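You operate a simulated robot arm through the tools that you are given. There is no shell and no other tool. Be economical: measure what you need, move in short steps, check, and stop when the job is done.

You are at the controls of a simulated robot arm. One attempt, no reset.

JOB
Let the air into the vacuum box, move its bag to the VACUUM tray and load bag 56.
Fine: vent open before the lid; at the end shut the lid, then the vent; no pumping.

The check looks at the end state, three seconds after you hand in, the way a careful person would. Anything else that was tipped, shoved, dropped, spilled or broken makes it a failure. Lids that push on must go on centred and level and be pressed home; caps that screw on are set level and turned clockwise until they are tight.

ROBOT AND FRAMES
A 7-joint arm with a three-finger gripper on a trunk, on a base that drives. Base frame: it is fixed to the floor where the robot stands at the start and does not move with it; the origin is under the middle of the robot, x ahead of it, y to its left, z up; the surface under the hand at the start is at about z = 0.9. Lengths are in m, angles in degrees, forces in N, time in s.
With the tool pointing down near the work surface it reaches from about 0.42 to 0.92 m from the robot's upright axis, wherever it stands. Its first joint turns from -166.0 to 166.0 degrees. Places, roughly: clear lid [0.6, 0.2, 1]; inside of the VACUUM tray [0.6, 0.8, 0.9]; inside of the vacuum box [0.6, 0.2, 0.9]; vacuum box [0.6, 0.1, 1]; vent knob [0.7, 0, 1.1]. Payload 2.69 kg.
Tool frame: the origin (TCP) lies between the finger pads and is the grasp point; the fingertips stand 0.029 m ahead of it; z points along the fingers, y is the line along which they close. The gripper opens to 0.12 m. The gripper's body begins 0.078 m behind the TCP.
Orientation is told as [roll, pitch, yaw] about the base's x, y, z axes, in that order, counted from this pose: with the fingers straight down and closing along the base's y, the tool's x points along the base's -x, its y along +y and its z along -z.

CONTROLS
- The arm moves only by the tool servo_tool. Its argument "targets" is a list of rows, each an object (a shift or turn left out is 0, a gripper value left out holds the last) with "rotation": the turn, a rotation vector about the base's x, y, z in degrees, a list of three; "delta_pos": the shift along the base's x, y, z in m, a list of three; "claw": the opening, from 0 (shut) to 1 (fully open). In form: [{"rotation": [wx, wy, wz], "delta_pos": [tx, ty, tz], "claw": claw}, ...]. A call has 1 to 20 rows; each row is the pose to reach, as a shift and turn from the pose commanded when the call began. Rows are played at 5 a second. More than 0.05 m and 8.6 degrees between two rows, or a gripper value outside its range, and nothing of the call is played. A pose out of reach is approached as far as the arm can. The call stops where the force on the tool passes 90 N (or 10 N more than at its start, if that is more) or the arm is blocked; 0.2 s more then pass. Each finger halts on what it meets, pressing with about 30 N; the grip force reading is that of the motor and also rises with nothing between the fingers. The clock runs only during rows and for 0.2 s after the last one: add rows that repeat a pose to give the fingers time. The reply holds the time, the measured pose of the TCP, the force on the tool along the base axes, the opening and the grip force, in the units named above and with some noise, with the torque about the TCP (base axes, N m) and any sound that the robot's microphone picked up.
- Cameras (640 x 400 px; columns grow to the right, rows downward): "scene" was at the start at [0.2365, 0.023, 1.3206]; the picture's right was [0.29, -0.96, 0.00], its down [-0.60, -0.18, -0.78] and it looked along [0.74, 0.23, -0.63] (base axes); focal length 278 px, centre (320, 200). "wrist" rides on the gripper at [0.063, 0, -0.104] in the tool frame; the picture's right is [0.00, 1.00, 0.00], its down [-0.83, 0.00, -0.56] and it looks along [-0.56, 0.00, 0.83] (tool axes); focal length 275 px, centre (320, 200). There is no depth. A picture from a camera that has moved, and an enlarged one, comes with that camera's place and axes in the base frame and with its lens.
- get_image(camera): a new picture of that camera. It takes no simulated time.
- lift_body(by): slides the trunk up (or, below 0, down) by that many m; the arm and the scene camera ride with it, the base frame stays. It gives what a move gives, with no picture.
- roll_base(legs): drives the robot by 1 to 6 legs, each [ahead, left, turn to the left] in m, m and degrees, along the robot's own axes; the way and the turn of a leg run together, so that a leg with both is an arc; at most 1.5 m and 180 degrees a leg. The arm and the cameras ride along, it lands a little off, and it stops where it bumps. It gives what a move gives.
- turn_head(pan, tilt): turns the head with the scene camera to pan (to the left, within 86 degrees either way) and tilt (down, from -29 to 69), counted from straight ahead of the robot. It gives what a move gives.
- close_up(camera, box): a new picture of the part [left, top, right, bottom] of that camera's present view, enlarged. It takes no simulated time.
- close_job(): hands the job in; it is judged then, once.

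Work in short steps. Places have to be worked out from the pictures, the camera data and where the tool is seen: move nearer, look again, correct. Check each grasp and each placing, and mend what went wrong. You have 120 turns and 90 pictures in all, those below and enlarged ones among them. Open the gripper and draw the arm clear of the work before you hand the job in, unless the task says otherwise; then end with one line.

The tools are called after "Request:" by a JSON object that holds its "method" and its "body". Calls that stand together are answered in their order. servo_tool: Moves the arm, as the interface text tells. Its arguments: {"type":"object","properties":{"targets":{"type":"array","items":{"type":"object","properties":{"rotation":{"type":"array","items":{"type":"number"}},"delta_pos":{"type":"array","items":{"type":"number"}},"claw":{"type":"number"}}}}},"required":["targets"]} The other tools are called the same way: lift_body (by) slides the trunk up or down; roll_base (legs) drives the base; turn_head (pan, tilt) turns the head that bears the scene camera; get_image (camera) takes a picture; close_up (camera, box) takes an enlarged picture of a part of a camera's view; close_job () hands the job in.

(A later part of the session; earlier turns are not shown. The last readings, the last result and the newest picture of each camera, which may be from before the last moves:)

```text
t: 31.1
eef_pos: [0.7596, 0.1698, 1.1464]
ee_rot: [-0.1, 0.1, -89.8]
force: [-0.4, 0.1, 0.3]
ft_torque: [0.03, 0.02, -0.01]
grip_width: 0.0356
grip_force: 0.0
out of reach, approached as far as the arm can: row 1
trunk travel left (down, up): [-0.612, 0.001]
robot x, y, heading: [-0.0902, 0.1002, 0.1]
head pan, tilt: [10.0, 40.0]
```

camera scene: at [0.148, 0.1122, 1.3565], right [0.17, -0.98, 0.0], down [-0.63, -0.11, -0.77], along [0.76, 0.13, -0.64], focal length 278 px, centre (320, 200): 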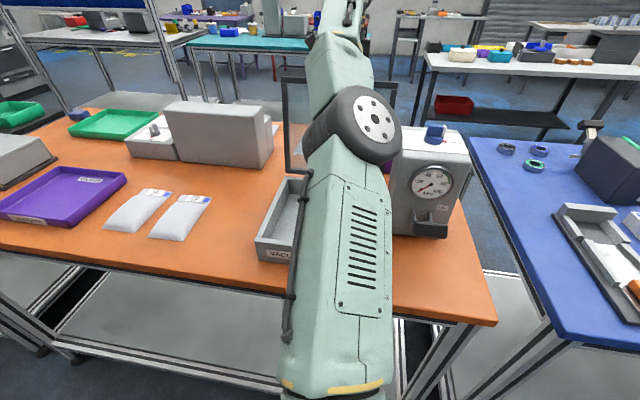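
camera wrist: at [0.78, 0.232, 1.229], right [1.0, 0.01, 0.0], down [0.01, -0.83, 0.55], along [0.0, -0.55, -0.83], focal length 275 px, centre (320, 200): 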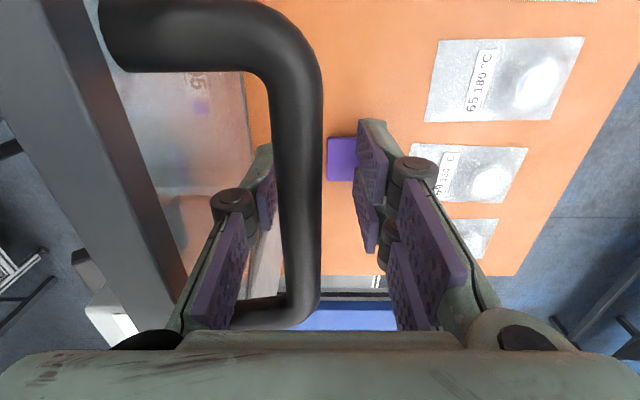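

Free motion, z gained 2 cm. Check the bar between fingers before rising more.

Request:
{"method": "get_image", "body": {"camera": "wrist"}}

```text
51 pictures are left
camera wrist: at [0.7596, 0.2324, 1.2502], right [1.0, 0.01, 0.0], down [0.01, -0.83, 0.55], along [0.0, -0.55, -0.83], focal length 275 px, centre (320, 200)
```

wrist: 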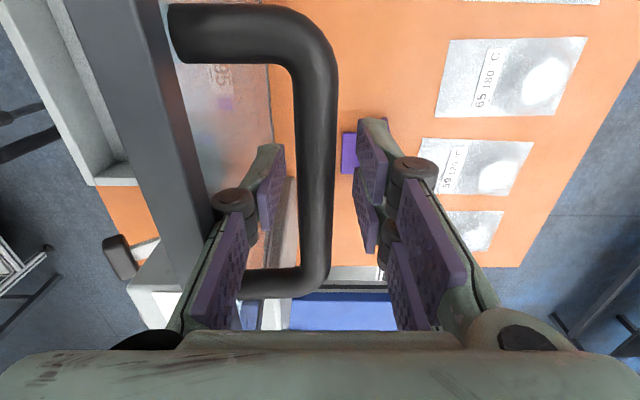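

The bar sits near x≈.760, about 1 cm above TCP; fingertips must rise ~4 cm more. I tilt the hand sideways along the bar (about x), which lowers the wrist and lets the fingers withdraw along their axis.

Request:
{"method": "servo_tool", "body": {"targets": [{"rotation": [8, 0, 0], "delta_pos": [0.002, 0, 0]}, {"rotation": [16, 0, 0], "delta_pos": [0.003, 0, 0]}, {"rotation": [24, 0, 0], "delta_pos": [0.003, 0, 0.003]}, {"rotation": [30, 0, 0], "delta_pos": [0.003, 0, 0.006]}]}}

Request:
{"method": "get_image", "body": {"camera": "wrist"}}

```text
t: 32.1
eef_pos: [0.7687, 0.172, 1.148]
ee_rot: [-0.1, 30.2, -89.9]
force: [-0.6, -0.8, -0.1]
ft_torque: [0.04, 0.02, 0.01]
grip_width: 0.0359
grip_force: 0.1
out of reach, approached as far as the arm can: row 4
trunk travel left (down, up): [-0.612, 0.001]
robot x, y, heading: [-0.087, 0.0992, 0.3]
head pan, tilt: [10.0, 40.0]
```

```text
50 pictures are left
camera wrist: at [0.7686, 0.1723, 1.2696], right [1.0, 0.01, 0.0], down [0.01, -1.0, 0.06], along [0.0, -0.06, -1.0], focal length 275 px, centre (320, 200)
```

wrist: 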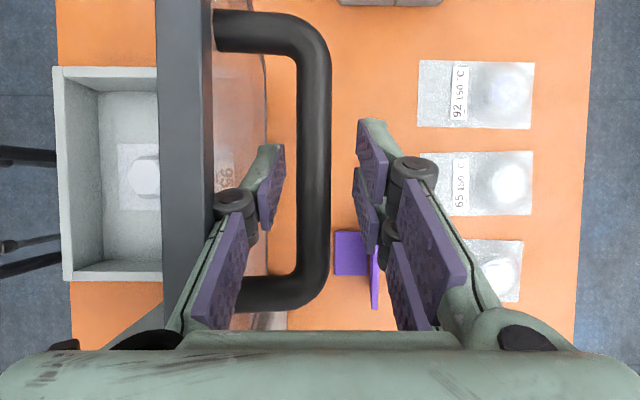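

Good clearance. Withdraw along the tilted tool axis in small steps.

Request:
{"method": "servo_tool", "body": {"targets": [{"delta_pos": [-0.003, -0.01, 0.015]}, {"delta_pos": [-0.003, -0.02, 0.03]}, {"delta_pos": [-0.003, -0.03, 0.048]}]}}

Request:
{"method": "get_image", "body": {"camera": "wrist"}}

```text
t: 32.9
eef_pos: [0.7693, 0.1528, 1.1779]
ee_rot: [0.0, 29.9, -89.8]
force: [0.1, 1.0, 0.3]
ft_torque: [-0.07, 0.04, 0.02]
grip_width: 0.0358
grip_force: 0.0
out of reach, approached as far as the arm can: row 1, 2, 3
trunk travel left (down, up): [-0.612, 0.001]
robot x, y, heading: [-0.0871, 0.0993, 0.2]
head pan, tilt: [10.0, 40.0]
```

```text
49 pictures are left
camera wrist: at [0.7691, 0.1547, 1.2999], right [1.0, 0.01, 0.0], down [0.0, -1.0, 0.07], along [0.0, -0.07, -1.0], focal length 275 px, centre (320, 200)
```

wrist: 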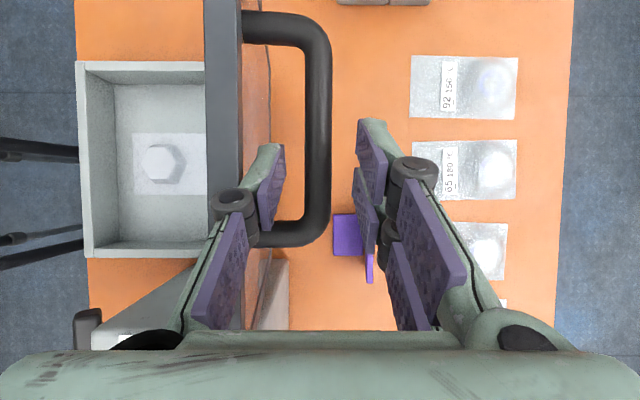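

Fingertips now ~1.153; continue up with a slight −x to gain height.

Request:
{"method": "servo_tool", "body": {"targets": [{"delta_pos": [-0.006, -0.01, 0.01]}, {"delta_pos": [-0.01, -0.02, 0.025]}, {"delta_pos": [-0.01, -0.03, 0.04]}]}}

Request:
{"method": "get_image", "body": {"camera": "wrist"}}

```text
t: 33.7
eef_pos: [0.7687, 0.1522, 1.1761]
ee_rot: [-0.1, 30.3, -89.9]
force: [0.4, -0.6, 2.0]
ft_torque: [0.01, 0.05, -0.02]
grip_width: 0.0356
grip_force: 0.1
out of reach, approached as far as the arm can: row 1, 2, 3
trunk travel left (down, up): [-0.612, 0.001]
robot x, y, heading: [-0.0902, 0.1001, -0.2]
head pan, tilt: [10.0, 40.0]
```

```text
48 pictures are left
camera wrist: at [0.7692, 0.1543, 1.2997], right [1.0, 0.01, 0.0], down [0.01, -1.0, 0.06], along [0.0, -0.06, -1.0], focal length 275 px, centre (320, 200)
```

wrist: 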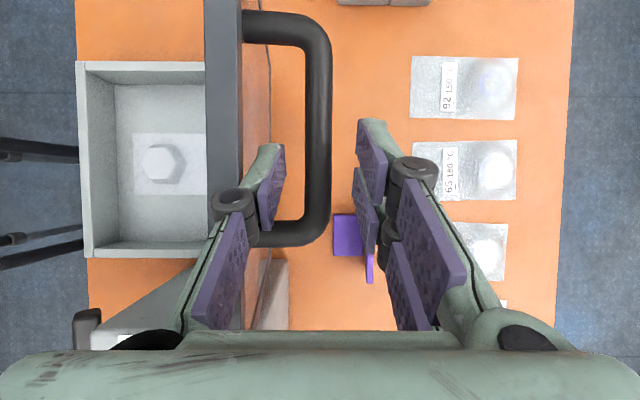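

At its height limit for this tilt; tilt further (24° more) so the wrist drops and the fingertips rise.

Request:
{"method": "servo_tool", "body": {"targets": [{"rotation": [8, 0, 0], "delta_pos": [-0.004, 0, 0]}, {"rotation": [16, 0, 0], "delta_pos": [-0.008, 0, 0]}, {"rotation": [24, 0, 0], "delta_pos": [-0.01, 0, 0]}]}}

Request:
{"method": "get_image", "body": {"camera": "wrist"}}

```text
t: 34.5
eef_pos: [0.7767, 0.1492, 1.1876]
ee_rot: [-0.3, 53.3, -90.0]
force: [1.6, -1.9, 0.3]
ft_torque: [0.03, -0.03, 0.0]
grip_width: 0.0359
grip_force: 0.1
out of reach, approached as far as the arm can: row 1, 2, 3
trunk travel left (down, up): [-0.612, 0.001]
robot x, y, heading: [-0.0867, 0.0986, 0.1]
head pan, tilt: [10.0, 40.0]
```

```text
47 pictures are left
camera wrist: at [0.7778, 0.1032, 1.2997], right [1.0, 0.01, 0.0], down [0.01, -0.94, -0.34], along [0.0, 0.34, -0.94], focal length 275 px, centre (320, 200)
```

wrist: 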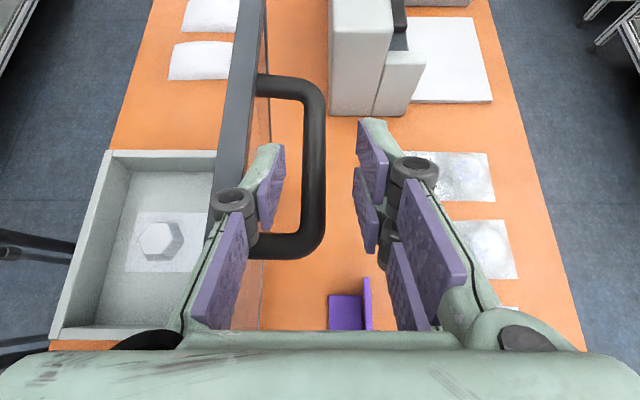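

Measured x is beyond the commanded x, so the limit is from the fold side; I'll bring the commanded x back outward and see if z rises.

Request:
{"method": "servo_tool", "body": {"targets": [{"delta_pos": [0.015, 0, 0]}, {"delta_pos": [0.03, 0, 0]}]}}

```text
t: 35.1
eef_pos: [0.7868, 0.1513, 1.1866]
ee_rot: [0.0, 54.2, -89.8]
force: [-0.7, 0.5, 0.1]
ft_torque: [0.04, 0.02, -0.02]
grip_width: 0.0357
grip_force: 0.1
out of reach, approached as far as the arm can: row 1, 2
trunk travel left (down, up): [-0.612, 0.001]
robot x, y, heading: [-0.0837, 0.1029, -0.2]
head pan, tilt: [10.0, 40.0]
```

Commands have drifted far from actual; re-anchor the command to y≈.15, x≈.772, z≈1.20 to learn what is truly reachable.

Request:
{"method": "servo_tool", "body": {"targets": [{"delta_pos": [0.0, 0.02, -0.02]}, {"delta_pos": [0.0, 0.04, -0.04]}, {"delta_pos": [0.0, 0.04, -0.04]}]}}

```text
t: 35.9
eef_pos: [0.786, 0.1934, 1.1453]
ee_rot: [0.1, 54.0, -89.8]
force: [-1.0, -0.4, 0.8]
ft_torque: [0.02, -0.01, 0.01]
grip_width: 0.0362
grip_force: 0.3
trunk travel left (down, up): [-0.612, 0.001]
robot x, y, heading: [-0.0855, 0.1008, -0.0]
head pan, tilt: [10.0, 40.0]
```

The command is clamped to the reached pose, so steps are relative to actual. Move −x first, then up.

Request:
{"method": "servo_tool", "body": {"targets": [{"delta_pos": [-0.006, 0, 0.01]}, {"delta_pos": [-0.014, -0.01, 0.02]}, {"delta_pos": [-0.016, -0.02, 0.035]}, {"delta_pos": [-0.018, -0.025, 0.048]}, {"delta_pos": [-0.018, -0.03, 0.06]}]}}

Request:
{"method": "get_image", "body": {"camera": "wrist"}}

```text
t: 37.1
eef_pos: [0.7751, 0.1633, 1.2019]
ee_rot: [0.0, 54.1, -89.8]
force: [0.7, -0.5, 0.3]
ft_torque: [-0.02, -0.02, 0.0]
grip_width: 0.0359
grip_force: 0.0
out of reach, approached as far as the arm can: row 2, 3, 4, 5
trunk travel left (down, up): [-0.612, 0.001]
robot x, y, heading: [-0.085, 0.1033, -0.1]
head pan, tilt: [10.0, 40.0]
```

```text
46 pictures are left
camera wrist: at [0.7758, 0.1157, 1.3143], right [1.0, 0.01, 0.0], down [0.01, -0.94, -0.35], along [0.0, 0.35, -0.94], focal length 275 px, centre (320, 200)
```

wrist: 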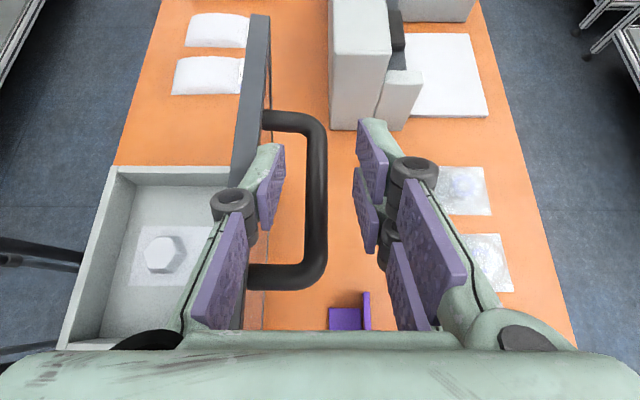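

Fingertips now just about clear the bar. Push a bit higher.

Request:
{"method": "servo_tool", "body": {"targets": [{"delta_pos": [-0.005, 0.0, 0.005]}, {"delta_pos": [-0.01, 0.0, 0.015]}, {"delta_pos": [-0.01, 0.0, 0.025]}]}}

```text
t: 37.9
eef_pos: [0.7679, 0.1622, 1.2283]
ee_rot: [0.0, 54.1, -89.7]
force: [0.0, -0.7, -0.6]
ft_torque: [0.02, -0.02, -0.03]
grip_width: 0.0361
grip_force: 0.0
out of reach, approached as far as the arm can: row 1, 2
trunk travel left (down, up): [-0.612, 0.001]
robot x, y, heading: [-0.0873, 0.1004, -0.2]
head pan, tilt: [10.0, 40.0]
```

Now z=1.228: clear of the bar and lid edge. Continue up and back toward the robot over the lid edge.

Request:
{"method": "servo_tool", "body": {"targets": [{"delta_pos": [-0.01, 0.0, 0.01]}, {"delta_pos": [-0.02, 0.0, 0.02]}, {"delta_pos": [-0.04, 0.0, 0.025]}, {"delta_pos": [-0.07, 0.0, 0.025]}, {"delta_pos": [-0.11, 0.0, 0.025]}, {"delta_pos": [-0.15, 0.0, 0.025]}]}}

Request:
{"method": "get_image", "body": {"camera": "wrist"}}

```text
t: 39.3
eef_pos: [0.754, 0.1694, 1.2579]
ee_rot: [0.5, 54.3, -89.8]
force: [-0.5, 1.3, 0.1]
ft_torque: [0.02, -0.03, -0.01]
grip_width: 0.0363
grip_force: 0.1
out of reach, approached as far as the arm can: row 1, 2, 3, 4, 5, 6
trunk travel left (down, up): [-0.612, 0.001]
robot x, y, heading: [-0.0872, 0.098, -0.1]
head pan, tilt: [10.0, 40.0]
```

```text
45 pictures are left
camera wrist: at [0.754, 0.1208, 1.3696], right [1.0, 0.0, 0.01], down [0.0, -0.94, -0.35], along [0.01, 0.35, -0.94], focal length 275 px, centre (320, 200)
```

wrist: 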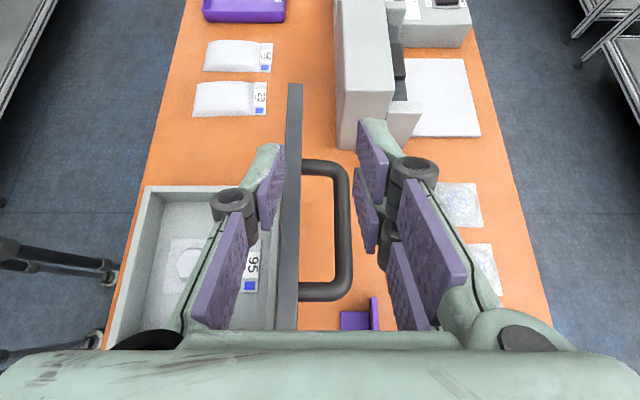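

Lid stands open; hand is well above it. Back the base away 0.15 m, then shift left 0.35 m so box, bags and tray are all in reach.

Request:
{"method": "roll_base", "body": {"legs": [[-0.13, 0, 0], [0, 0.33, 0]]}}

Request:
{"method": "servo_tool", "body": {"targets": [{"rotation": [-8, 0, 0], "delta_pos": [0, 0, -0.03]}, {"rotation": [-16, 0, 0], "delta_pos": [0, 0, -0.06]}, {"rotation": [-24, 0, 0], "delta_pos": [0, 0, -0.09]}, {"rotation": [-32, 0, 0], "delta_pos": [0, 0, -0.1]}, {"rotation": [-40, 0, 0], "delta_pos": [0, 0, -0.12]}, {"rotation": [-48, 0, 0], "delta_pos": [0, 0, -0.13]}, {"rotation": [-54, 0, 0], "delta_pos": [0, 0, -0.13]}]}}

Request:
{"method": "turn_head", "body": {"pan": 0, "tilt": 45}}

Request:
{"method": "get_image", "body": {"camera": "scene"}}

```text
t: 43.4
eef_pos: [0.6251, 0.4984, 1.2573]
ee_rot: [0.5, 54.3, -89.8]
force: [0.7, 0.1, 0.2]
ft_torque: [-0.04, -0.01, -0.03]
grip_width: 0.0359
grip_force: 0.1
trunk travel left (down, up): [-0.612, 0.001]
robot x, y, heading: [-0.2182, 0.4304, -0.2]
head pan, tilt: [10.0, 40.0]
```

```text
t: 45.0
eef_pos: [0.6249, 0.4975, 1.1294]
ee_rot: [0.3, 0.1, -89.7]
force: [0.5, -0.6, -0.8]
ft_torque: [0.03, 0.0, -0.04]
grip_width: 0.0361
grip_force: 0.1
out of reach, approached as far as the arm can: row 1, 2, 3, 4
trunk travel left (down, up): [-0.612, 0.001]
robot x, y, heading: [-0.2209, 0.4273, -0.2]
head pan, tilt: [10.0, 40.0]
```

```text
t: 45.7
eef_pos: [0.6247, 0.4965, 1.1285]
ee_rot: [0.2, 0.3, -89.9]
force: [0.1, 0.7, 0.0]
ft_torque: [0.0, -0.01, -0.04]
grip_width: 0.0362
grip_force: 0.1
trunk travel left (down, up): [-0.612, 0.001]
robot x, y, heading: [-0.2176, 0.4289, -0.1]
head pan, tilt: [0.0, 45.0]
```

```text
44 pictures are left
camera scene: at [0.0174, 0.4264, 1.349], right [0.0, -1.0, 0.0], down [-0.71, 0.0, -0.71], along [0.71, 0.0, -0.71], focal length 278 px, centre (320, 200)
```

scene: 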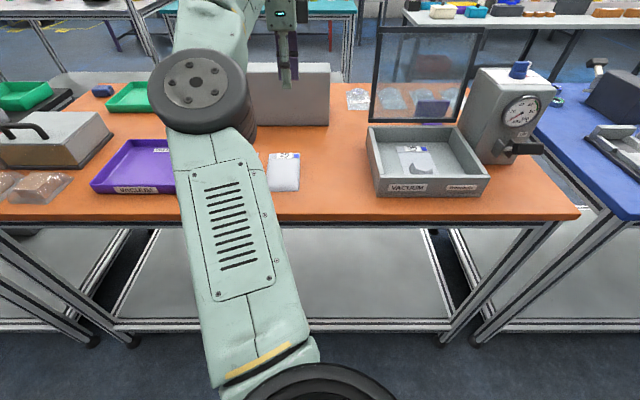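

The lid stays open. Move the hand over the box to look at bag 95.

Request:
{"method": "servo_tool", "body": {"targets": [{"delta_pos": [-0.03, -0.03, -0.01]}, {"delta_pos": [-0.06, -0.07, -0.01]}, {"delta_pos": [-0.06, -0.115, -0.01]}, {"delta_pos": [-0.06, -0.16, -0.01]}, {"delta_pos": [-0.06, -0.205, -0.01]}, {"delta_pos": [-0.06, -0.25, -0.01]}, {"delta_pos": [-0.06, -0.29, -0.01]}]}}

Request:
{"method": "get_image", "body": {"camera": "wrist"}}

Request:
{"method": "close_up", "body": {"camera": "scene", "box": [360, 100, 500, 210]}}

```text
t: 47.3
eef_pos: [0.5632, 0.2072, 1.1159]
ee_rot: [0.2, 0.4, -89.8]
force: [0.4, -0.2, 1.0]
ft_torque: [0.02, 0.02, 0.01]
grip_width: 0.0361
grip_force: 0.1
trunk travel left (down, up): [-0.612, 0.001]
robot x, y, heading: [-0.2214, 0.4306, 0.0]
head pan, tilt: [0.0, 45.0]
```

```text
43 pictures are left
camera wrist: at [0.5631, 0.2686, 1.2211], right [1.0, 0.01, 0.01], down [0.0, -0.83, 0.55], along [0.01, -0.55, -0.83], focal length 275 px, centre (320, 200)
```

wrist: 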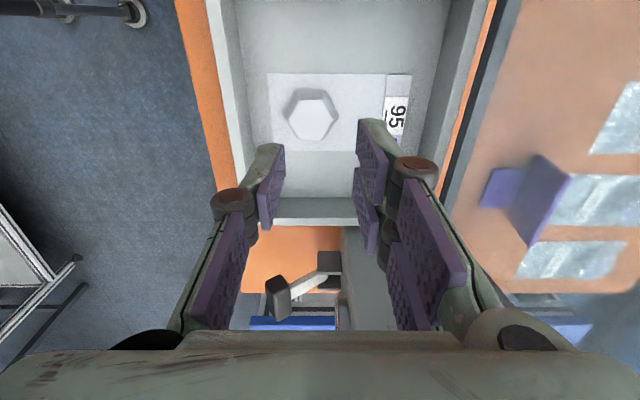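

```text
3.64 times, centred on (430, 155) of scene
camera zoom: at [0.0173, 0.4257, 1.3491], right [0.0, -1.0, 0.0], down [-0.71, 0.0, -0.71], along [0.71, 0.0, -0.71], focal length 1009 px, centre (-80, 364)
```

zoom: 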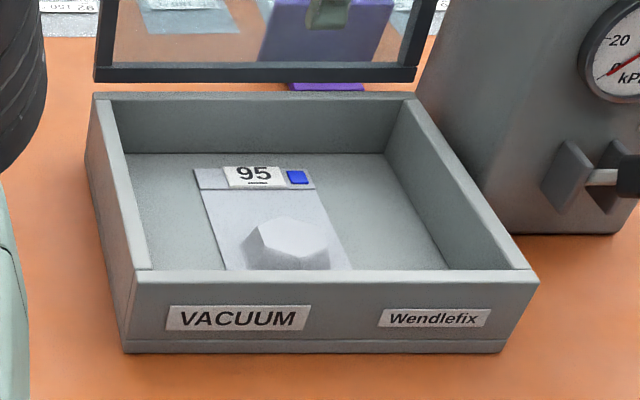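

The nut-shaped bulge is at about [.557,.183]. Enlarge to see the orientation of its flats.

Request:
{"method": "close_up", "body": {"camera": "wrist", "box": [240, 50, 440, 170]}}

```text
3.20 times, centred on (340, 110) of wrist
camera zoom: at [0.5631, 0.2686, 1.2211], right [1.0, 0.01, 0.01], down [0.0, -0.83, 0.55], along [0.01, -0.55, -0.83], focal length 881 px, centre (256, 488)
```

zoom: 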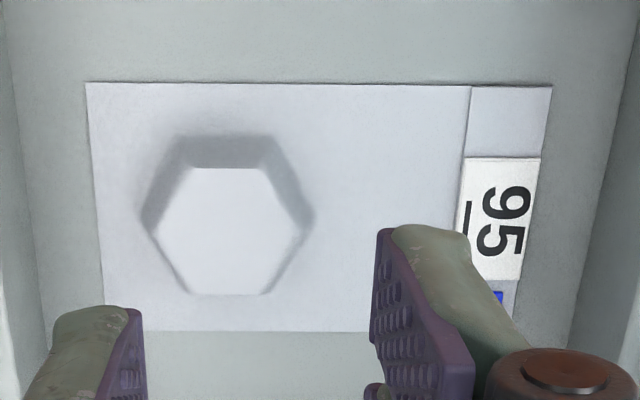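

Flats face ±y, so I grip with yaw 0. Rotate the hand while pulling back, then drive 0.1 m ahead for better reach.

Request:
{"method": "servo_tool", "body": {"targets": [{"rotation": [0, 0, 8.2], "delta_pos": [-0.01, 0, -0.01]}, {"rotation": [0, 0, 16.4], "delta_pos": [-0.02, 0, -0.01]}, {"rotation": [0, 0, 24.6], "delta_pos": [-0.03, 0, -0.01]}, {"rotation": [0, 0, 32.8], "delta_pos": [-0.04, 0, -0.01]}, {"rotation": [0, 0, 41], "delta_pos": [-0.05, 0, -0.01]}, {"rotation": [0, 0, 49.2], "delta_pos": [-0.06, 0, -0.01]}, {"rotation": [0, 0, 57.4], "delta_pos": [-0.07, 0, -0.01]}, {"rotation": [0, 0, 65.6], "delta_pos": [-0.08, 0, -0.01]}, {"rotation": [0, 0, 73.8], "delta_pos": [-0.09, 0, -0.01]}, {"rotation": [0, 0, 82], "delta_pos": [-0.1, 0, -0.01]}, {"rotation": [0, 0, 90], "delta_pos": [-0.1, -0.02, -0.01], "claw": 0.75}]}}

Request:
{"method": "roll_base", "body": {"legs": [[0.1, 0, 0]]}}

Request:
{"method": "get_image", "body": {"camera": "wrist"}}

```text
t: 49.7
eef_pos: [0.4639, 0.1896, 1.1079]
ee_rot: [0.3, 0.3, 0.3]
force: [0.3, 0.0, 1.0]
ft_torque: [0.01, -0.03, 0.0]
grip_width: 0.0647
grip_force: 0.0
trunk travel left (down, up): [-0.612, 0.001]
robot x, y, heading: [-0.2199, 0.4265, -0.0]
head pan, tilt: [0.0, 45.0]
```

```text
t: 50.8
eef_pos: [0.5653, 0.1882, 1.1078]
ee_rot: [0.3, 0.3, 0.1]
force: [0.2, -0.4, -0.4]
ft_torque: [0.02, 0.07, -0.02]
grip_width: 0.0898
grip_force: 0.1
trunk travel left (down, up): [-0.612, 0.001]
robot x, y, heading: [-0.1195, 0.4263, -0.1]
head pan, tilt: [0.0, 45.0]
```

```text
40 pictures are left
camera wrist: at [0.5035, 0.1867, 1.2119], right [-0.01, 1.0, 0.01], down [0.83, 0.0, 0.55], along [0.55, 0.01, -0.83], focal length 275 px, centre (320, 200)
```

wrist: 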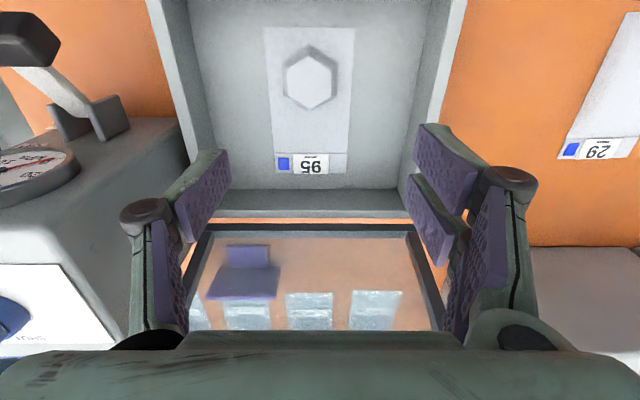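

Nut at [.556,.182]. Shift and descend to TCP z≈.955 with claw at .09 opening.

Request:
{"method": "servo_tool", "body": {"targets": [{"delta_pos": [-0.009, -0.006, -0.03], "claw": 0.7}, {"delta_pos": [-0.009, -0.006, -0.07]}, {"delta_pos": [-0.009, -0.006, -0.11]}, {"delta_pos": [-0.009, -0.006, -0.14]}, {"delta_pos": [-0.009, -0.006, -0.152]}]}}

Request:
{"method": "get_image", "body": {"camera": "wrist"}}

Request:
{"method": "close_up", "body": {"camera": "scene", "box": [380, 120, 540, 240]}}

```text
t: 52.0
eef_pos: [0.556, 0.1822, 0.9539]
ee_rot: [0.3, 0.2, 0.1]
force: [-0.5, -0.6, -0.3]
ft_torque: [-0.01, 0.0, 0.0]
grip_width: 0.084
grip_force: 0.1
trunk travel left (down, up): [-0.612, 0.001]
robot x, y, heading: [-0.1166, 0.4277, -0.1]
head pan, tilt: [0.0, 45.0]
```

```text
39 pictures are left
camera wrist: at [0.4933, 0.1797, 1.0595], right [-0.01, 1.0, 0.01], down [0.83, 0.0, 0.55], along [0.55, 0.01, -0.83], focal length 275 px, centre (320, 200)
```

wrist: 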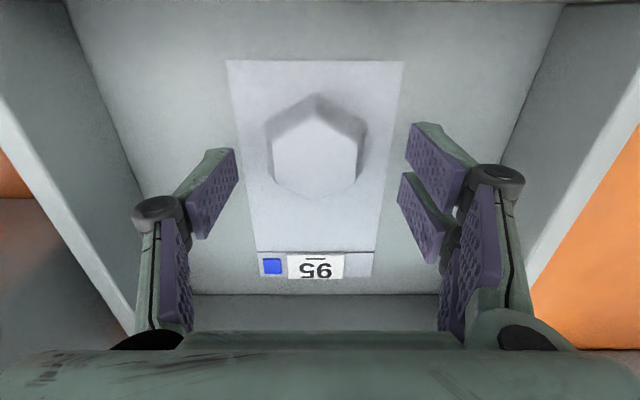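

```text
3.33 times, centred on (460, 180) of scene
camera zoom: at [0.1177, 0.426, 1.349], right [0.0, -1.0, 0.0], down [-0.71, 0.0, -0.71], along [0.71, 0.0, -0.71], focal length 925 px, centre (-147, 267)
```

zoom: 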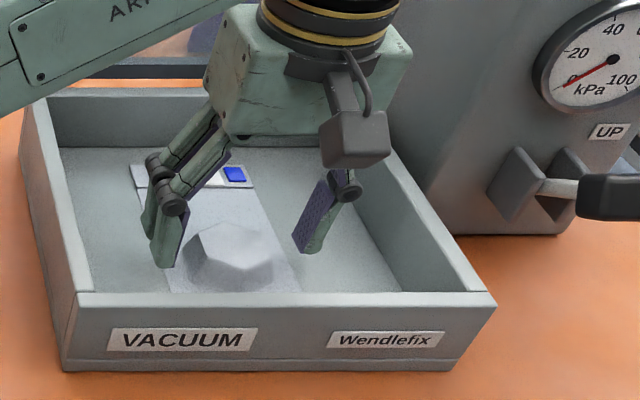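

Well centred. Lower 1 cm more and close on the nut.

Request:
{"method": "servo_tool", "body": {"targets": [{"delta_pos": [-0.003, 0, -0.005]}, {"delta_pos": [-0.003, 0, -0.01]}, {"delta_pos": [-0.003, 0, -0.01], "claw": 0.5}, {"delta_pos": [-0.003, 0, -0.01], "claw": 0.35}, {"delta_pos": [-0.003, 0, -0.01], "claw": 0.2}, {"delta_pos": [-0.003, 0, -0.01], "claw": 0.2}, {"delta_pos": [-0.003, 0, -0.01], "claw": 0.2}]}}

Request:
{"method": "get_image", "body": {"camera": "wrist"}}

```text
t: 53.6
eef_pos: [0.5517, 0.1815, 0.9457]
ee_rot: [0.2, 0.3, 0.2]
force: [-1.3, 0.8, 0.0]
ft_torque: [-0.07, -0.01, -0.04]
grip_width: 0.0467
grip_force: 30.1
trunk travel left (down, up): [-0.612, 0.001]
robot x, y, heading: [-0.1167, 0.432, -0.1]
head pan, tilt: [0.0, 45.0]
```

```text
37 pictures are left
camera wrist: at [0.4902, 0.1805, 1.0507], right [-0.01, 1.0, 0.01], down [0.83, 0.0, 0.55], along [0.55, 0.01, -0.83], focal length 275 px, centre (320, 200)
```

wrist: 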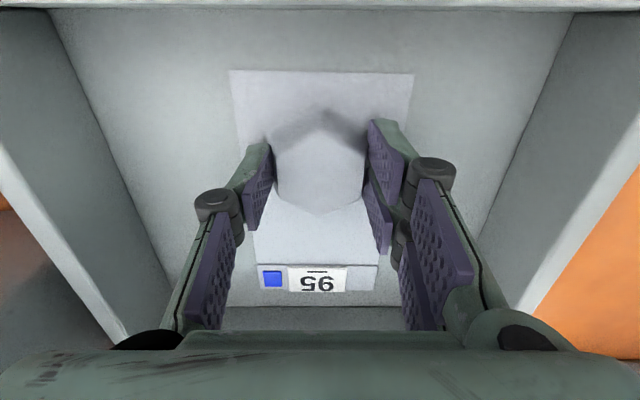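

Firm grip at 47 mm. Lift straight up and check.

Request:
{"method": "servo_tool", "body": {"targets": [{"delta_pos": [0, 0, 0.0], "claw": 0}, {"delta_pos": [0, 0, 0.02]}, {"delta_pos": [0, 0, 0.05]}, {"delta_pos": [-0.01, 0, 0.08]}, {"delta_pos": [-0.02, 0, 0.11]}]}}

Request:
{"method": "get_image", "body": {"camera": "wrist"}}

Request:
{"method": "get_image", "body": {"camera": "scene"}}

```text
t: 54.8
eef_pos: [0.5326, 0.1804, 1.0576]
ee_rot: [0.3, 0.3, 0.1]
force: [0.6, 0.2, 0.2]
ft_torque: [0.0, -0.01, -0.01]
grip_width: 0.0002
grip_force: 28.4
trunk travel left (down, up): [-0.612, 0.001]
robot x, y, heading: [-0.1171, 0.4283, -0.2]
head pan, tilt: [0.0, 45.0]
```

```text
36 pictures are left
camera wrist: at [0.47, 0.179, 1.1614], right [-0.01, 1.0, 0.01], down [0.83, 0.0, 0.55], along [0.55, 0.01, -0.83], focal length 275 px, centre (320, 200)
```

wrist: 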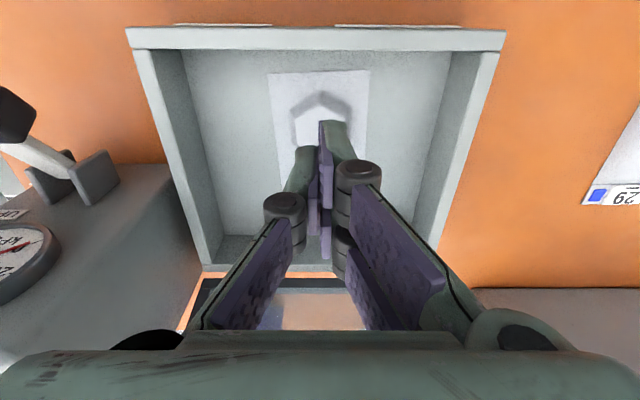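

```text
35 pictures are left
camera scene: at [0.1172, 0.426, 1.3491], right [0.0, -1.0, 0.0], down [-0.71, 0.0, -0.71], along [0.71, 0.0, -0.71], focal length 278 px, centre (320, 200)
```

scene: 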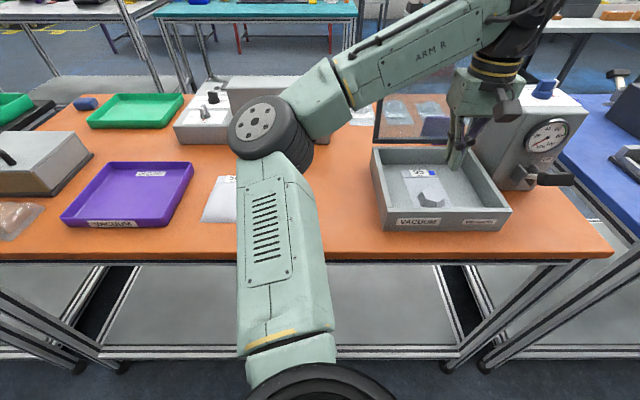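

The fingers slid off: the nut's sides taper and the sheet floor is at z≈.91; bag stayed in place. Retry lower, with tips almost at floor, closing slowly.

Request:
{"method": "servo_tool", "body": {"targets": [{"delta_pos": [0, 0, 0], "claw": 0.4}, {"delta_pos": [0.01, 0.001, 0], "claw": 0.7}, {"delta_pos": [0.022, 0.001, -0.02], "claw": 0.7}, {"delta_pos": [0.022, 0.001, -0.06], "claw": 0.7}, {"delta_pos": [0.022, 0.001, -0.1], "claw": 0.7}, {"delta_pos": [0.022, 0.001, -0.112]}, {"delta_pos": [0.022, 0.001, -0.115]}, {"delta_pos": [0.022, 0.001, -0.1175]}, {"delta_pos": [0.022, 0.001, -0.1175]}]}}

Request:
{"method": "close_up", "body": {"camera": "wrist", "box": [200, 50, 440, 250]}}

```text
t: 56.8
eef_pos: [0.5541, 0.1829, 0.9383]
ee_rot: [0.3, 0.4, 0.0]
force: [1.3, 0.6, 2.4]
ft_torque: [-0.11, 0.0, 0.05]
grip_width: 0.085
grip_force: 0.5
trunk travel left (down, up): [-0.612, 0.001]
robot x, y, heading: [-0.1141, 0.4278, -0.3]
head pan, tilt: [0.0, 45.0]
```

```text
2.00 times, centred on (320, 150) of wrist
camera zoom: at [0.4919, 0.1816, 1.0429], right [-0.01, 1.0, 0.0], down [0.83, 0.0, 0.55], along [0.55, 0.01, -0.83], focal length 551 px, centre (320, 300)
```

zoom: 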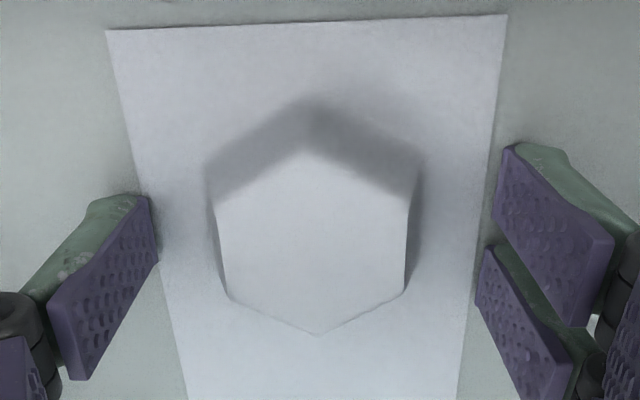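

Tips touch the floor lightly and are aligned with the nut. Close, let it settle, then lift slowly.

Request:
{"method": "servo_tool", "body": {"targets": [{"delta_pos": [0, 0, 0.001], "claw": 0.5}, {"delta_pos": [0, 0, 0.001], "claw": 0.4}, {"delta_pos": [0, 0, 0.001], "claw": 0.3}, {"delta_pos": [0, 0, 0.001], "claw": 0.1}, {"delta_pos": [0, 0, 0.001], "claw": 0}, {"delta_pos": [0, 0, 0.001]}, {"delta_pos": [0, 0, 0.001]}]}}

Request:
{"method": "servo_tool", "body": {"targets": [{"delta_pos": [0, 0, 0.004]}, {"delta_pos": [0, 0, 0.008]}, {"delta_pos": [0, 0, 0.012]}, {"delta_pos": [0, 0, 0.016]}, {"delta_pos": [0, 0, 0.02]}]}}

Request:
{"method": "get_image", "body": {"camera": "wrist"}}

```text
t: 58.4
eef_pos: [0.552, 0.1837, 0.944]
ee_rot: [-0.1, 0.0, 0.1]
force: [6.2, -12.9, 43.3]
ft_torque: [-0.06, -0.43, -0.16]
grip_width: 0.0462
grip_force: 30.0
trunk travel left (down, up): [-0.612, 0.001]
robot x, y, heading: [-0.1164, 0.4252, 0.2]
head pan, tilt: [0.0, 45.0]
```

```text
t: 59.6
eef_pos: [0.5542, 0.1839, 0.9594]
ee_rot: [0.3, 0.4, 0.1]
force: [-0.4, 0.0, -1.2]
ft_torque: [0.02, -0.02, 0.03]
grip_width: 0.0461
grip_force: 30.2
trunk travel left (down, up): [-0.612, 0.001]
robot x, y, heading: [-0.1179, 0.4249, 0.0]
head pan, tilt: [0.0, 45.0]
```

```text
33 pictures are left
camera wrist: at [0.4926, 0.1821, 1.0638], right [-0.01, 1.0, 0.01], down [0.83, 0.0, 0.55], along [0.55, 0.01, -0.83], focal length 275 px, centre (320, 200)
```

wrist: 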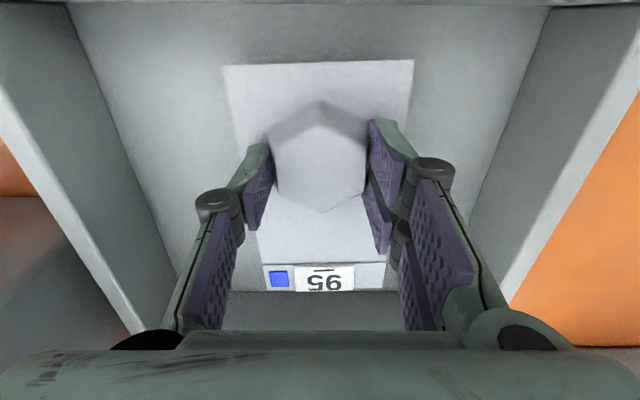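

It is held this time. Lift slowly straight up another 9 cm.

Request:
{"method": "servo_tool", "body": {"targets": [{"delta_pos": [0, 0, 0.008]}, {"delta_pos": [0, 0, 0.018]}, {"delta_pos": [0, 0, 0.03]}, {"delta_pos": [0, 0, 0.042]}, {"delta_pos": [0, 0, 0.054]}, {"delta_pos": [0, 0, 0.066]}, {"delta_pos": [0, 0, 0.078]}, {"delta_pos": [0, 0, 0.09]}]}}

Request:
{"method": "turn_head", "body": {"pan": 30, "tilt": 45}}

Request:
{"method": "get_image", "body": {"camera": "scene"}}

```text
t: 61.4
eef_pos: [0.5541, 0.1825, 1.0502]
ee_rot: [0.2, 0.3, 0.1]
force: [-0.2, -0.1, -1.1]
ft_torque: [-0.01, 0.02, -0.03]
grip_width: 0.0459
grip_force: 30.3
trunk travel left (down, up): [-0.612, 0.001]
robot x, y, heading: [-0.1158, 0.4283, -0.0]
head pan, tilt: [0.0, 45.0]
```

```text
t: 62.4
eef_pos: [0.5546, 0.1835, 1.0491]
ee_rot: [0.3, 0.3, 0.1]
force: [0.5, -0.2, -0.9]
ft_torque: [0.0, 0.02, 0.01]
grip_width: 0.046
grip_force: 30.0
trunk travel left (down, up): [-0.612, 0.001]
robot x, y, heading: [-0.1183, 0.4295, -0.1]
head pan, tilt: [30.0, 45.0]
```

```text
32 pictures are left
camera scene: at [0.1069, 0.4666, 1.349], right [0.5, -0.87, 0.0], down [-0.61, -0.35, -0.71], along [0.61, 0.35, -0.71], focal length 278 px, centre (320, 200)
```

scene: 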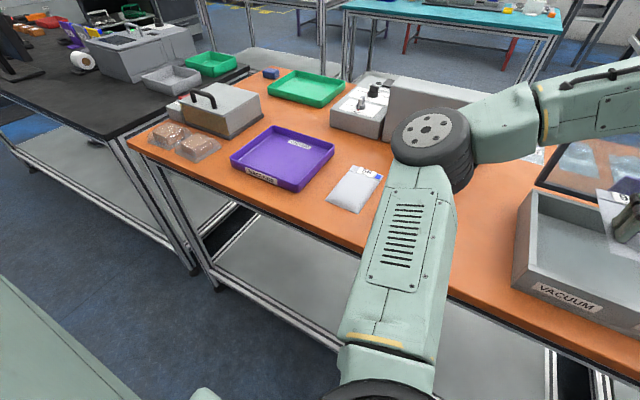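

Bag 95 is held. Tray spans about x .46–.65, y .73–.93. I carry the bag over, turning it 90° so its length lies along y, with the nut heading to about [.556,.797].

Request:
{"method": "servo_tool", "body": {"targets": [{"delta_pos": [0, 0.034, 0.005], "rotation": [0, 0, 5]}, {"delta_pos": [0, 0.068, 0.01], "rotation": [0, 0, 10]}, {"delta_pos": [0, 0.102, 0.01], "rotation": [0, 0, 15]}, {"delta_pos": [0, 0.136, 0.01], "rotation": [0, 0, 20]}, {"delta_pos": [0, 0.17, 0.01], "rotation": [0, 0, 25]}, {"delta_pos": [0, 0.204, 0.01], "rotation": [0, 0, 30]}, {"delta_pos": [0, 0.238, 0.01], "rotation": [0, 0, 35]}, {"delta_pos": [0, 0.272, 0.01], "rotation": [0, 0, 40]}, {"delta_pos": [0, 0.306, 0.01], "rotation": [0, 0, 45]}, {"delta_pos": [0, 0.34, 0.01], "rotation": [0, 0, 50]}, {"delta_pos": [0, 0.374, 0.01], "rotation": [0, 0, 55]}, {"delta_pos": [0, 0.408, 0.01], "rotation": [0, 0, 60]}, {"delta_pos": [0, 0.442, 0.01], "rotation": [0, 0, 65]}, {"delta_pos": [0, 0.476, 0.01], "rotation": [0, 0, 70]}, {"delta_pos": [0, 0.51, 0.01], "rotation": [0, 0, 75]}, {"delta_pos": [0, 0.544, 0.01], "rotation": [0, 0, 80]}, {"delta_pos": [0, 0.578, 0.01], "rotation": [0, 0, 85]}, {"delta_pos": [0.001, 0.612, 0.01], "rotation": [0, 0, 90]}]}}

Request:
{"method": "get_image", "body": {"camera": "wrist"}}

Request:
{"method": "get_image", "body": {"camera": "scene"}}

```text
t: 66.2
eef_pos: [0.5549, 0.7964, 1.0592]
ee_rot: [0.3, 0.2, 90.1]
force: [-0.3, 0.9, -0.9]
ft_torque: [-0.05, 0.0, 0.0]
grip_width: 0.0459
grip_force: 30.3
trunk travel left (down, up): [-0.612, 0.001]
robot x, y, heading: [-0.1172, 0.4275, 0.0]
head pan, tilt: [30.0, 45.0]
```

```text
31 pictures are left
camera wrist: at [0.5567, 0.7331, 1.1641], right [-1.0, -0.01, 0.01], down [0.0, 0.83, 0.55], along [-0.01, 0.55, -0.83], focal length 275 px, centre (320, 200)
```

wrist: 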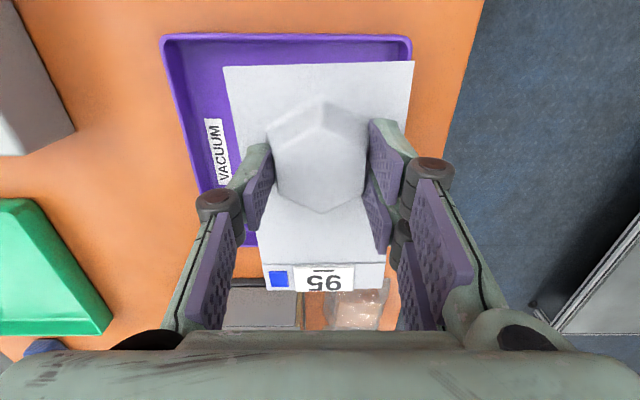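

```text
30 pictures are left
camera scene: at [0.1069, 0.4669, 1.349], right [0.5, -0.87, 0.0], down [-0.61, -0.35, -0.71], along [0.61, 0.35, -0.71], focal length 278 px, centre (320, 200)
```

scene: 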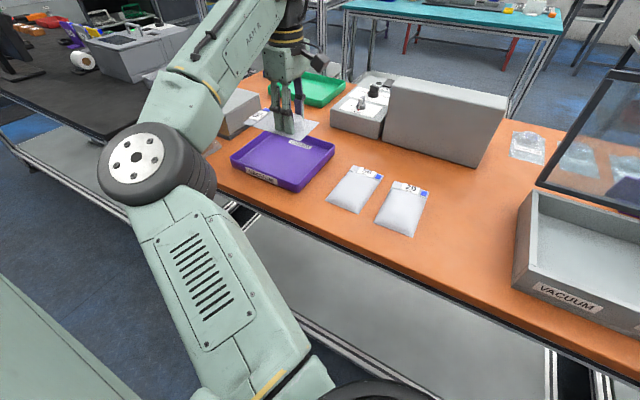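

From the wrist view the tray spans x .49–.67, y .745–.948. Shift [+.026,+.018] and lower slowly to just above the floor.

Request:
{"method": "servo_tool", "body": {"targets": [{"delta_pos": [0.026, 0.018, 0]}, {"delta_pos": [0.026, 0.018, -0.03]}, {"delta_pos": [0.026, 0.018, -0.06]}, {"delta_pos": [0.026, 0.018, -0.085]}, {"delta_pos": [0.026, 0.018, -0.1]}]}}

Request:
{"method": "get_image", "body": {"camera": "wrist"}}

Request:
{"method": "close_up", "body": {"camera": "scene", "box": [210, 70, 370, 200]}}

```text
t: 67.4
eef_pos: [0.5817, 0.8126, 0.9593]
ee_rot: [0.3, 0.4, 90.2]
force: [-0.4, -0.6, -1.0]
ft_torque: [-0.02, -0.04, 0.01]
grip_width: 0.0459
grip_force: 30.0
trunk travel left (down, up): [-0.612, 0.001]
robot x, y, heading: [-0.1223, 0.426, -0.2]
head pan, tilt: [30.0, 45.0]
```

```text
29 pictures are left
camera wrist: at [0.5828, 0.7504, 1.0634], right [-1.0, -0.01, 0.01], down [0.0, 0.83, 0.55], along [-0.01, 0.55, -0.83], focal length 275 px, centre (320, 200)
```

wrist: 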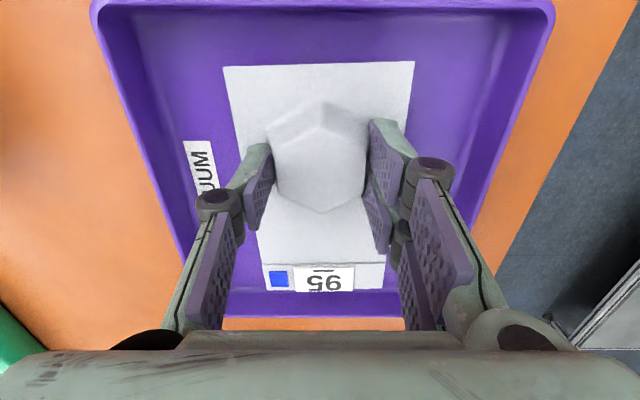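

```text
3.08 times, centred on (290, 135) of scene
camera zoom: at [0.107, 0.4668, 1.349], right [0.5, -0.87, 0.0], down [-0.61, -0.35, -0.71], along [0.61, 0.35, -0.71], focal length 854 px, centre (412, 400)
```

zoom: 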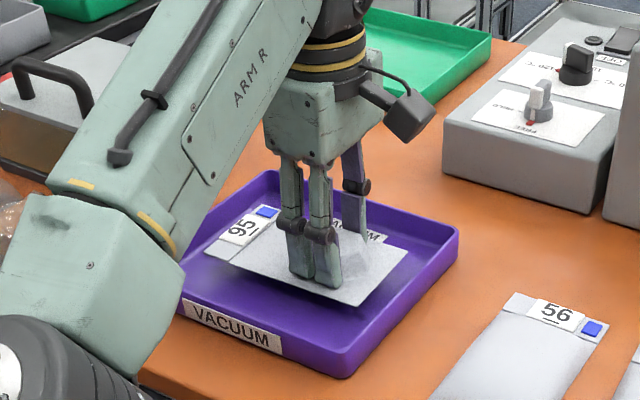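

Fits well; the near side has more room, so shift −8 mm in y, lower to the floor and open.

Request:
{"method": "servo_tool", "body": {"targets": [{"delta_pos": [0, -0.008, -0.005]}, {"delta_pos": [0, -0.008, -0.012]}, {"delta_pos": [0, -0.008, -0.017]}, {"delta_pos": [0, -0.008, -0.02]}, {"delta_pos": [0, -0.008, -0.02], "claw": 0.42}, {"delta_pos": [0, -0.008, -0.02], "claw": 0.55}, {"delta_pos": [0, -0.008, -0.02], "claw": 0.6}, {"delta_pos": [0, -0.008, 0.01]}, {"delta_pos": [0, -0.008, 0.05]}, {"delta_pos": [0, -0.008, 0.09]}]}}

Request:
{"method": "get_image", "body": {"camera": "wrist"}}

```text
t: 69.6
eef_pos: [0.5801, 0.806, 1.0484]
ee_rot: [0.3, 0.3, 90.1]
force: [-0.4, -0.3, 0.2]
ft_torque: [0.02, -0.04, -0.04]
grip_width: 0.0718
grip_force: 0.0
trunk travel left (down, up): [-0.612, 0.001]
robot x, y, heading: [-0.1195, 0.4288, -0.3]
head pan, tilt: [30.0, 45.0]
```

```text
27 pictures are left
camera wrist: at [0.5816, 0.7429, 1.1532], right [-1.0, -0.01, 0.01], down [0.0, 0.83, 0.55], along [-0.01, 0.55, -0.83], focal length 275 px, centre (320, 200)
```

wrist: 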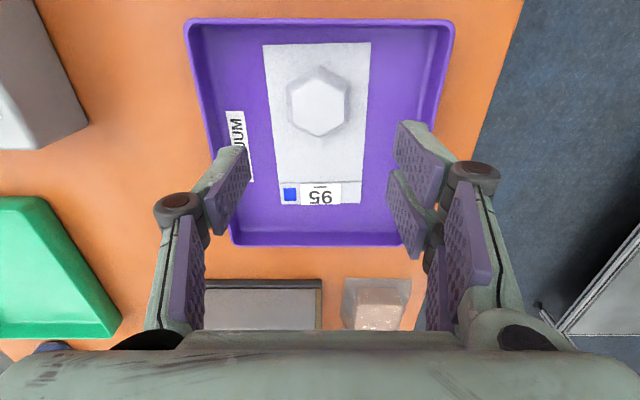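

Bag 95 lies flat in the tray. Now go over bag 56, turning back to yaw 0.

Request:
{"method": "servo_tool", "body": {"targets": [{"delta_pos": [0, -0.02, 0.03], "rotation": [0, 0, -8.2], "claw": 0.95}, {"delta_pos": [-0.003, -0.04, 0.04], "rotation": [0, 0, -16.4]}, {"delta_pos": [-0.006, -0.06, 0.04], "rotation": [0, 0, -24.6]}, {"delta_pos": [-0.01, -0.08, 0.04], "rotation": [0, 0, -32.8]}, {"delta_pos": [-0.015, -0.1, 0.04], "rotation": [0, 0, -41]}, {"delta_pos": [-0.02, -0.12, 0.04], "rotation": [0, 0, -49.2]}, {"delta_pos": [-0.03, -0.14, 0.04], "rotation": [0, 0, -57.4]}, {"delta_pos": [-0.03, -0.16, 0.04], "rotation": [0, 0, -65.6]}, {"delta_pos": [-0.03, -0.175, 0.04], "rotation": [0, 0, -73.8]}, {"delta_pos": [-0.03, -0.18, 0.04], "rotation": [0, 0, -82]}, {"delta_pos": [-0.03, -0.18, 0.04], "rotation": [0, 0, -90]}]}}

Request:
{"method": "get_image", "body": {"camera": "wrist"}}

Request:
{"method": "close_up", "body": {"camera": "scene", "box": [310, 140, 450, 250]}}

```text
t: 72.0
eef_pos: [0.551, 0.6256, 1.0904]
ee_rot: [0.3, 0.3, 0.1]
force: [0.3, -0.7, 0.1]
ft_torque: [0.0, 0.0, -0.02]
grip_width: 0.1141
grip_force: 0.0
trunk travel left (down, up): [-0.612, 0.001]
robot x, y, heading: [-0.1206, 0.4271, -0.1]
head pan, tilt: [30.0, 45.0]
```

```text
26 pictures are left
camera wrist: at [0.4892, 0.6233, 1.1939], right [0.0, 1.0, 0.01], down [0.83, 0.0, 0.55], along [0.55, 0.01, -0.83], focal length 275 px, centre (320, 200)
```

wrist: 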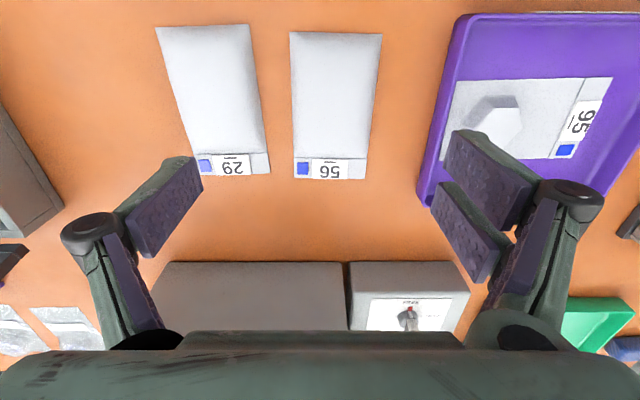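

```text
3.64 times, centred on (380, 195) of scene
camera zoom: at [0.1068, 0.4667, 1.349], right [0.5, -0.87, 0.0], down [-0.61, -0.35, -0.71], along [0.61, 0.35, -0.71], focal length 1009 px, centre (102, 218)
```

zoom: 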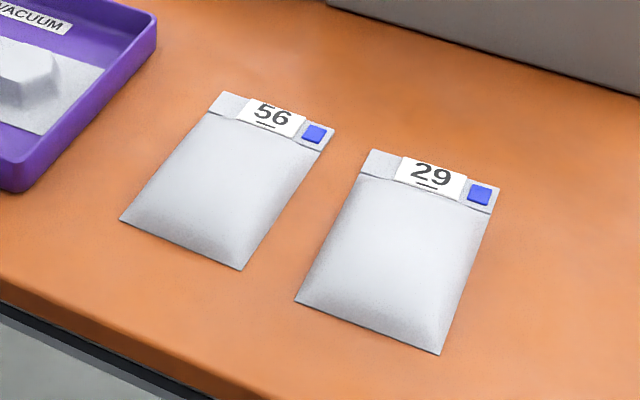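

Bag 56 spans x .50–.65, y .598–.680 (centre y .639). Opening .105 keeps 8 mm off bag 29. Descend over x≈.57.

Request:
{"method": "servo_tool", "body": {"targets": [{"delta_pos": [0.01, 0.0135, -0.03], "claw": 0.875}, {"delta_pos": [0.019, 0.0135, -0.07]}, {"delta_pos": [0.019, 0.0135, -0.1]}, {"delta_pos": [0.019, 0.0135, -0.12]}]}}

Request:
{"method": "get_image", "body": {"camera": "wrist"}}

```text
t: 73.0
eef_pos: [0.5682, 0.6394, 0.9683]
ee_rot: [0.3, 0.3, 0.1]
force: [0.0, -0.7, 0.0]
ft_torque: [0.0, 0.0, 0.05]
grip_width: 0.1048
grip_force: 0.0
trunk travel left (down, up): [-0.612, 0.001]
robot x, y, heading: [-0.1166, 0.4282, -0.0]
head pan, tilt: [30.0, 45.0]
```

```text
24 pictures are left
camera wrist: at [0.5074, 0.637, 1.0721], right [-0.01, 1.0, 0.01], down [0.83, 0.0, 0.55], along [0.55, 0.01, -0.83], focal length 275 px, centre (320, 200)
```

wrist: 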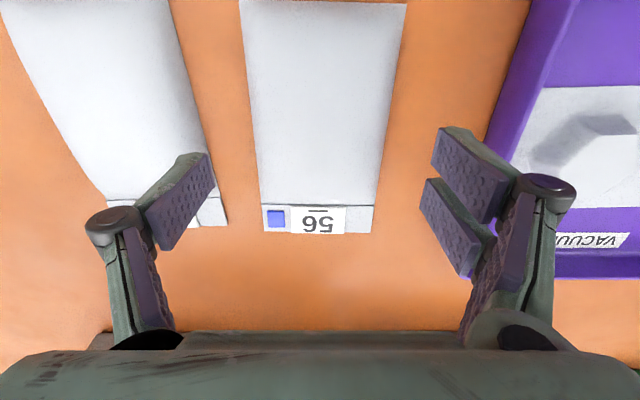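

Clearances fine: finger outer at ~.577 vs bag 29 edge ~.563. Descend until nearly touching the table.

Request:
{"method": "servo_tool", "body": {"targets": [{"delta_pos": [0, 0, -0.015]}, {"delta_pos": [0, 0, -0.03]}, {"delta_pos": [0, 0, -0.034]}, {"delta_pos": [0, 0, -0.036]}, {"delta_pos": [0, 0, -0.036]}]}}

Request:
{"method": "close_up", "body": {"camera": "scene", "box": [310, 120, 450, 240]}}

```text
t: 74.2
eef_pos: [0.5717, 0.6391, 0.9344]
ee_rot: [0.3, 0.3, 0.0]
force: [0.6, 0.2, 0.6]
ft_torque: [0.02, 0.0, -0.02]
grip_width: 0.1049
grip_force: 0.0
trunk travel left (down, up): [-0.612, 0.001]
robot x, y, heading: [-0.117, 0.4266, -0.1]
head pan, tilt: [30.0, 45.0]
```

```text
3.33 times, centred on (380, 180) of scene
camera zoom: at [0.1068, 0.4666, 1.349], right [0.5, -0.87, 0.0], down [-0.61, -0.35, -0.71], along [0.61, 0.35, -0.71], focal length 925 px, centre (120, 267)
```

zoom: 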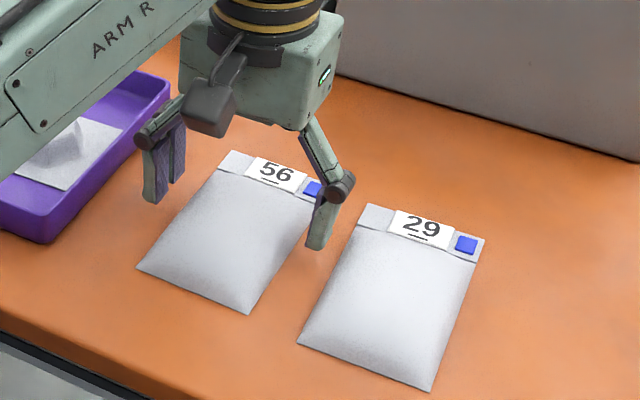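

No table contact yet; lower 2 mm more and close slowly.

Request:
{"method": "servo_tool", "body": {"targets": [{"delta_pos": [0, 0, -0.002]}, {"delta_pos": [0, 0, -0.002], "claw": 0.75}, {"delta_pos": [0, 0, -0.002], "claw": 0.68}, {"delta_pos": [0, 0, -0.002], "claw": 0.6}, {"delta_pos": [0, 0, -0.002], "claw": 0.5}, {"delta_pos": [0, 0, -0.002], "claw": 0.4}, {"delta_pos": [0, 0, -0.002], "claw": 0.4}]}}

Request:
{"method": "get_image", "body": {"camera": "wrist"}}

```text
t: 75.8
eef_pos: [0.571, 0.6385, 0.9322]
ee_rot: [0.2, 0.3, 0.1]
force: [1.0, -0.4, 0.5]
ft_torque: [0.0, 0.05, 0.01]
grip_width: 0.0479
grip_force: 0.1
trunk travel left (down, up): [-0.612, 0.001]
robot x, y, heading: [-0.1185, 0.427, -0.3]
head pan, tilt: [30.0, 45.0]
```

```text
22 pictures are left
camera wrist: at [0.5084, 0.6368, 1.0363], right [-0.01, 1.0, 0.01], down [0.83, 0.0, 0.55], along [0.55, 0.01, -0.83], focal length 275 px, centre (320, 200)
```

wrist: 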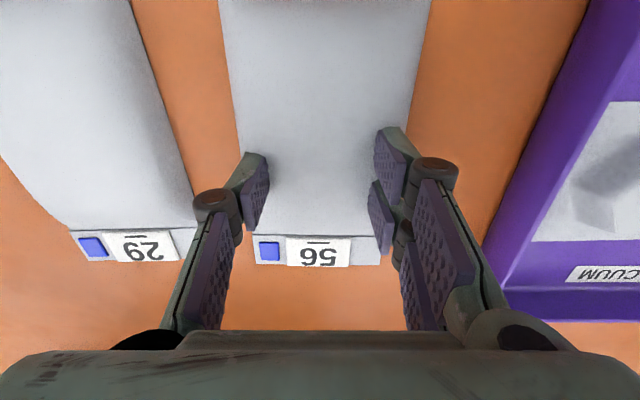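

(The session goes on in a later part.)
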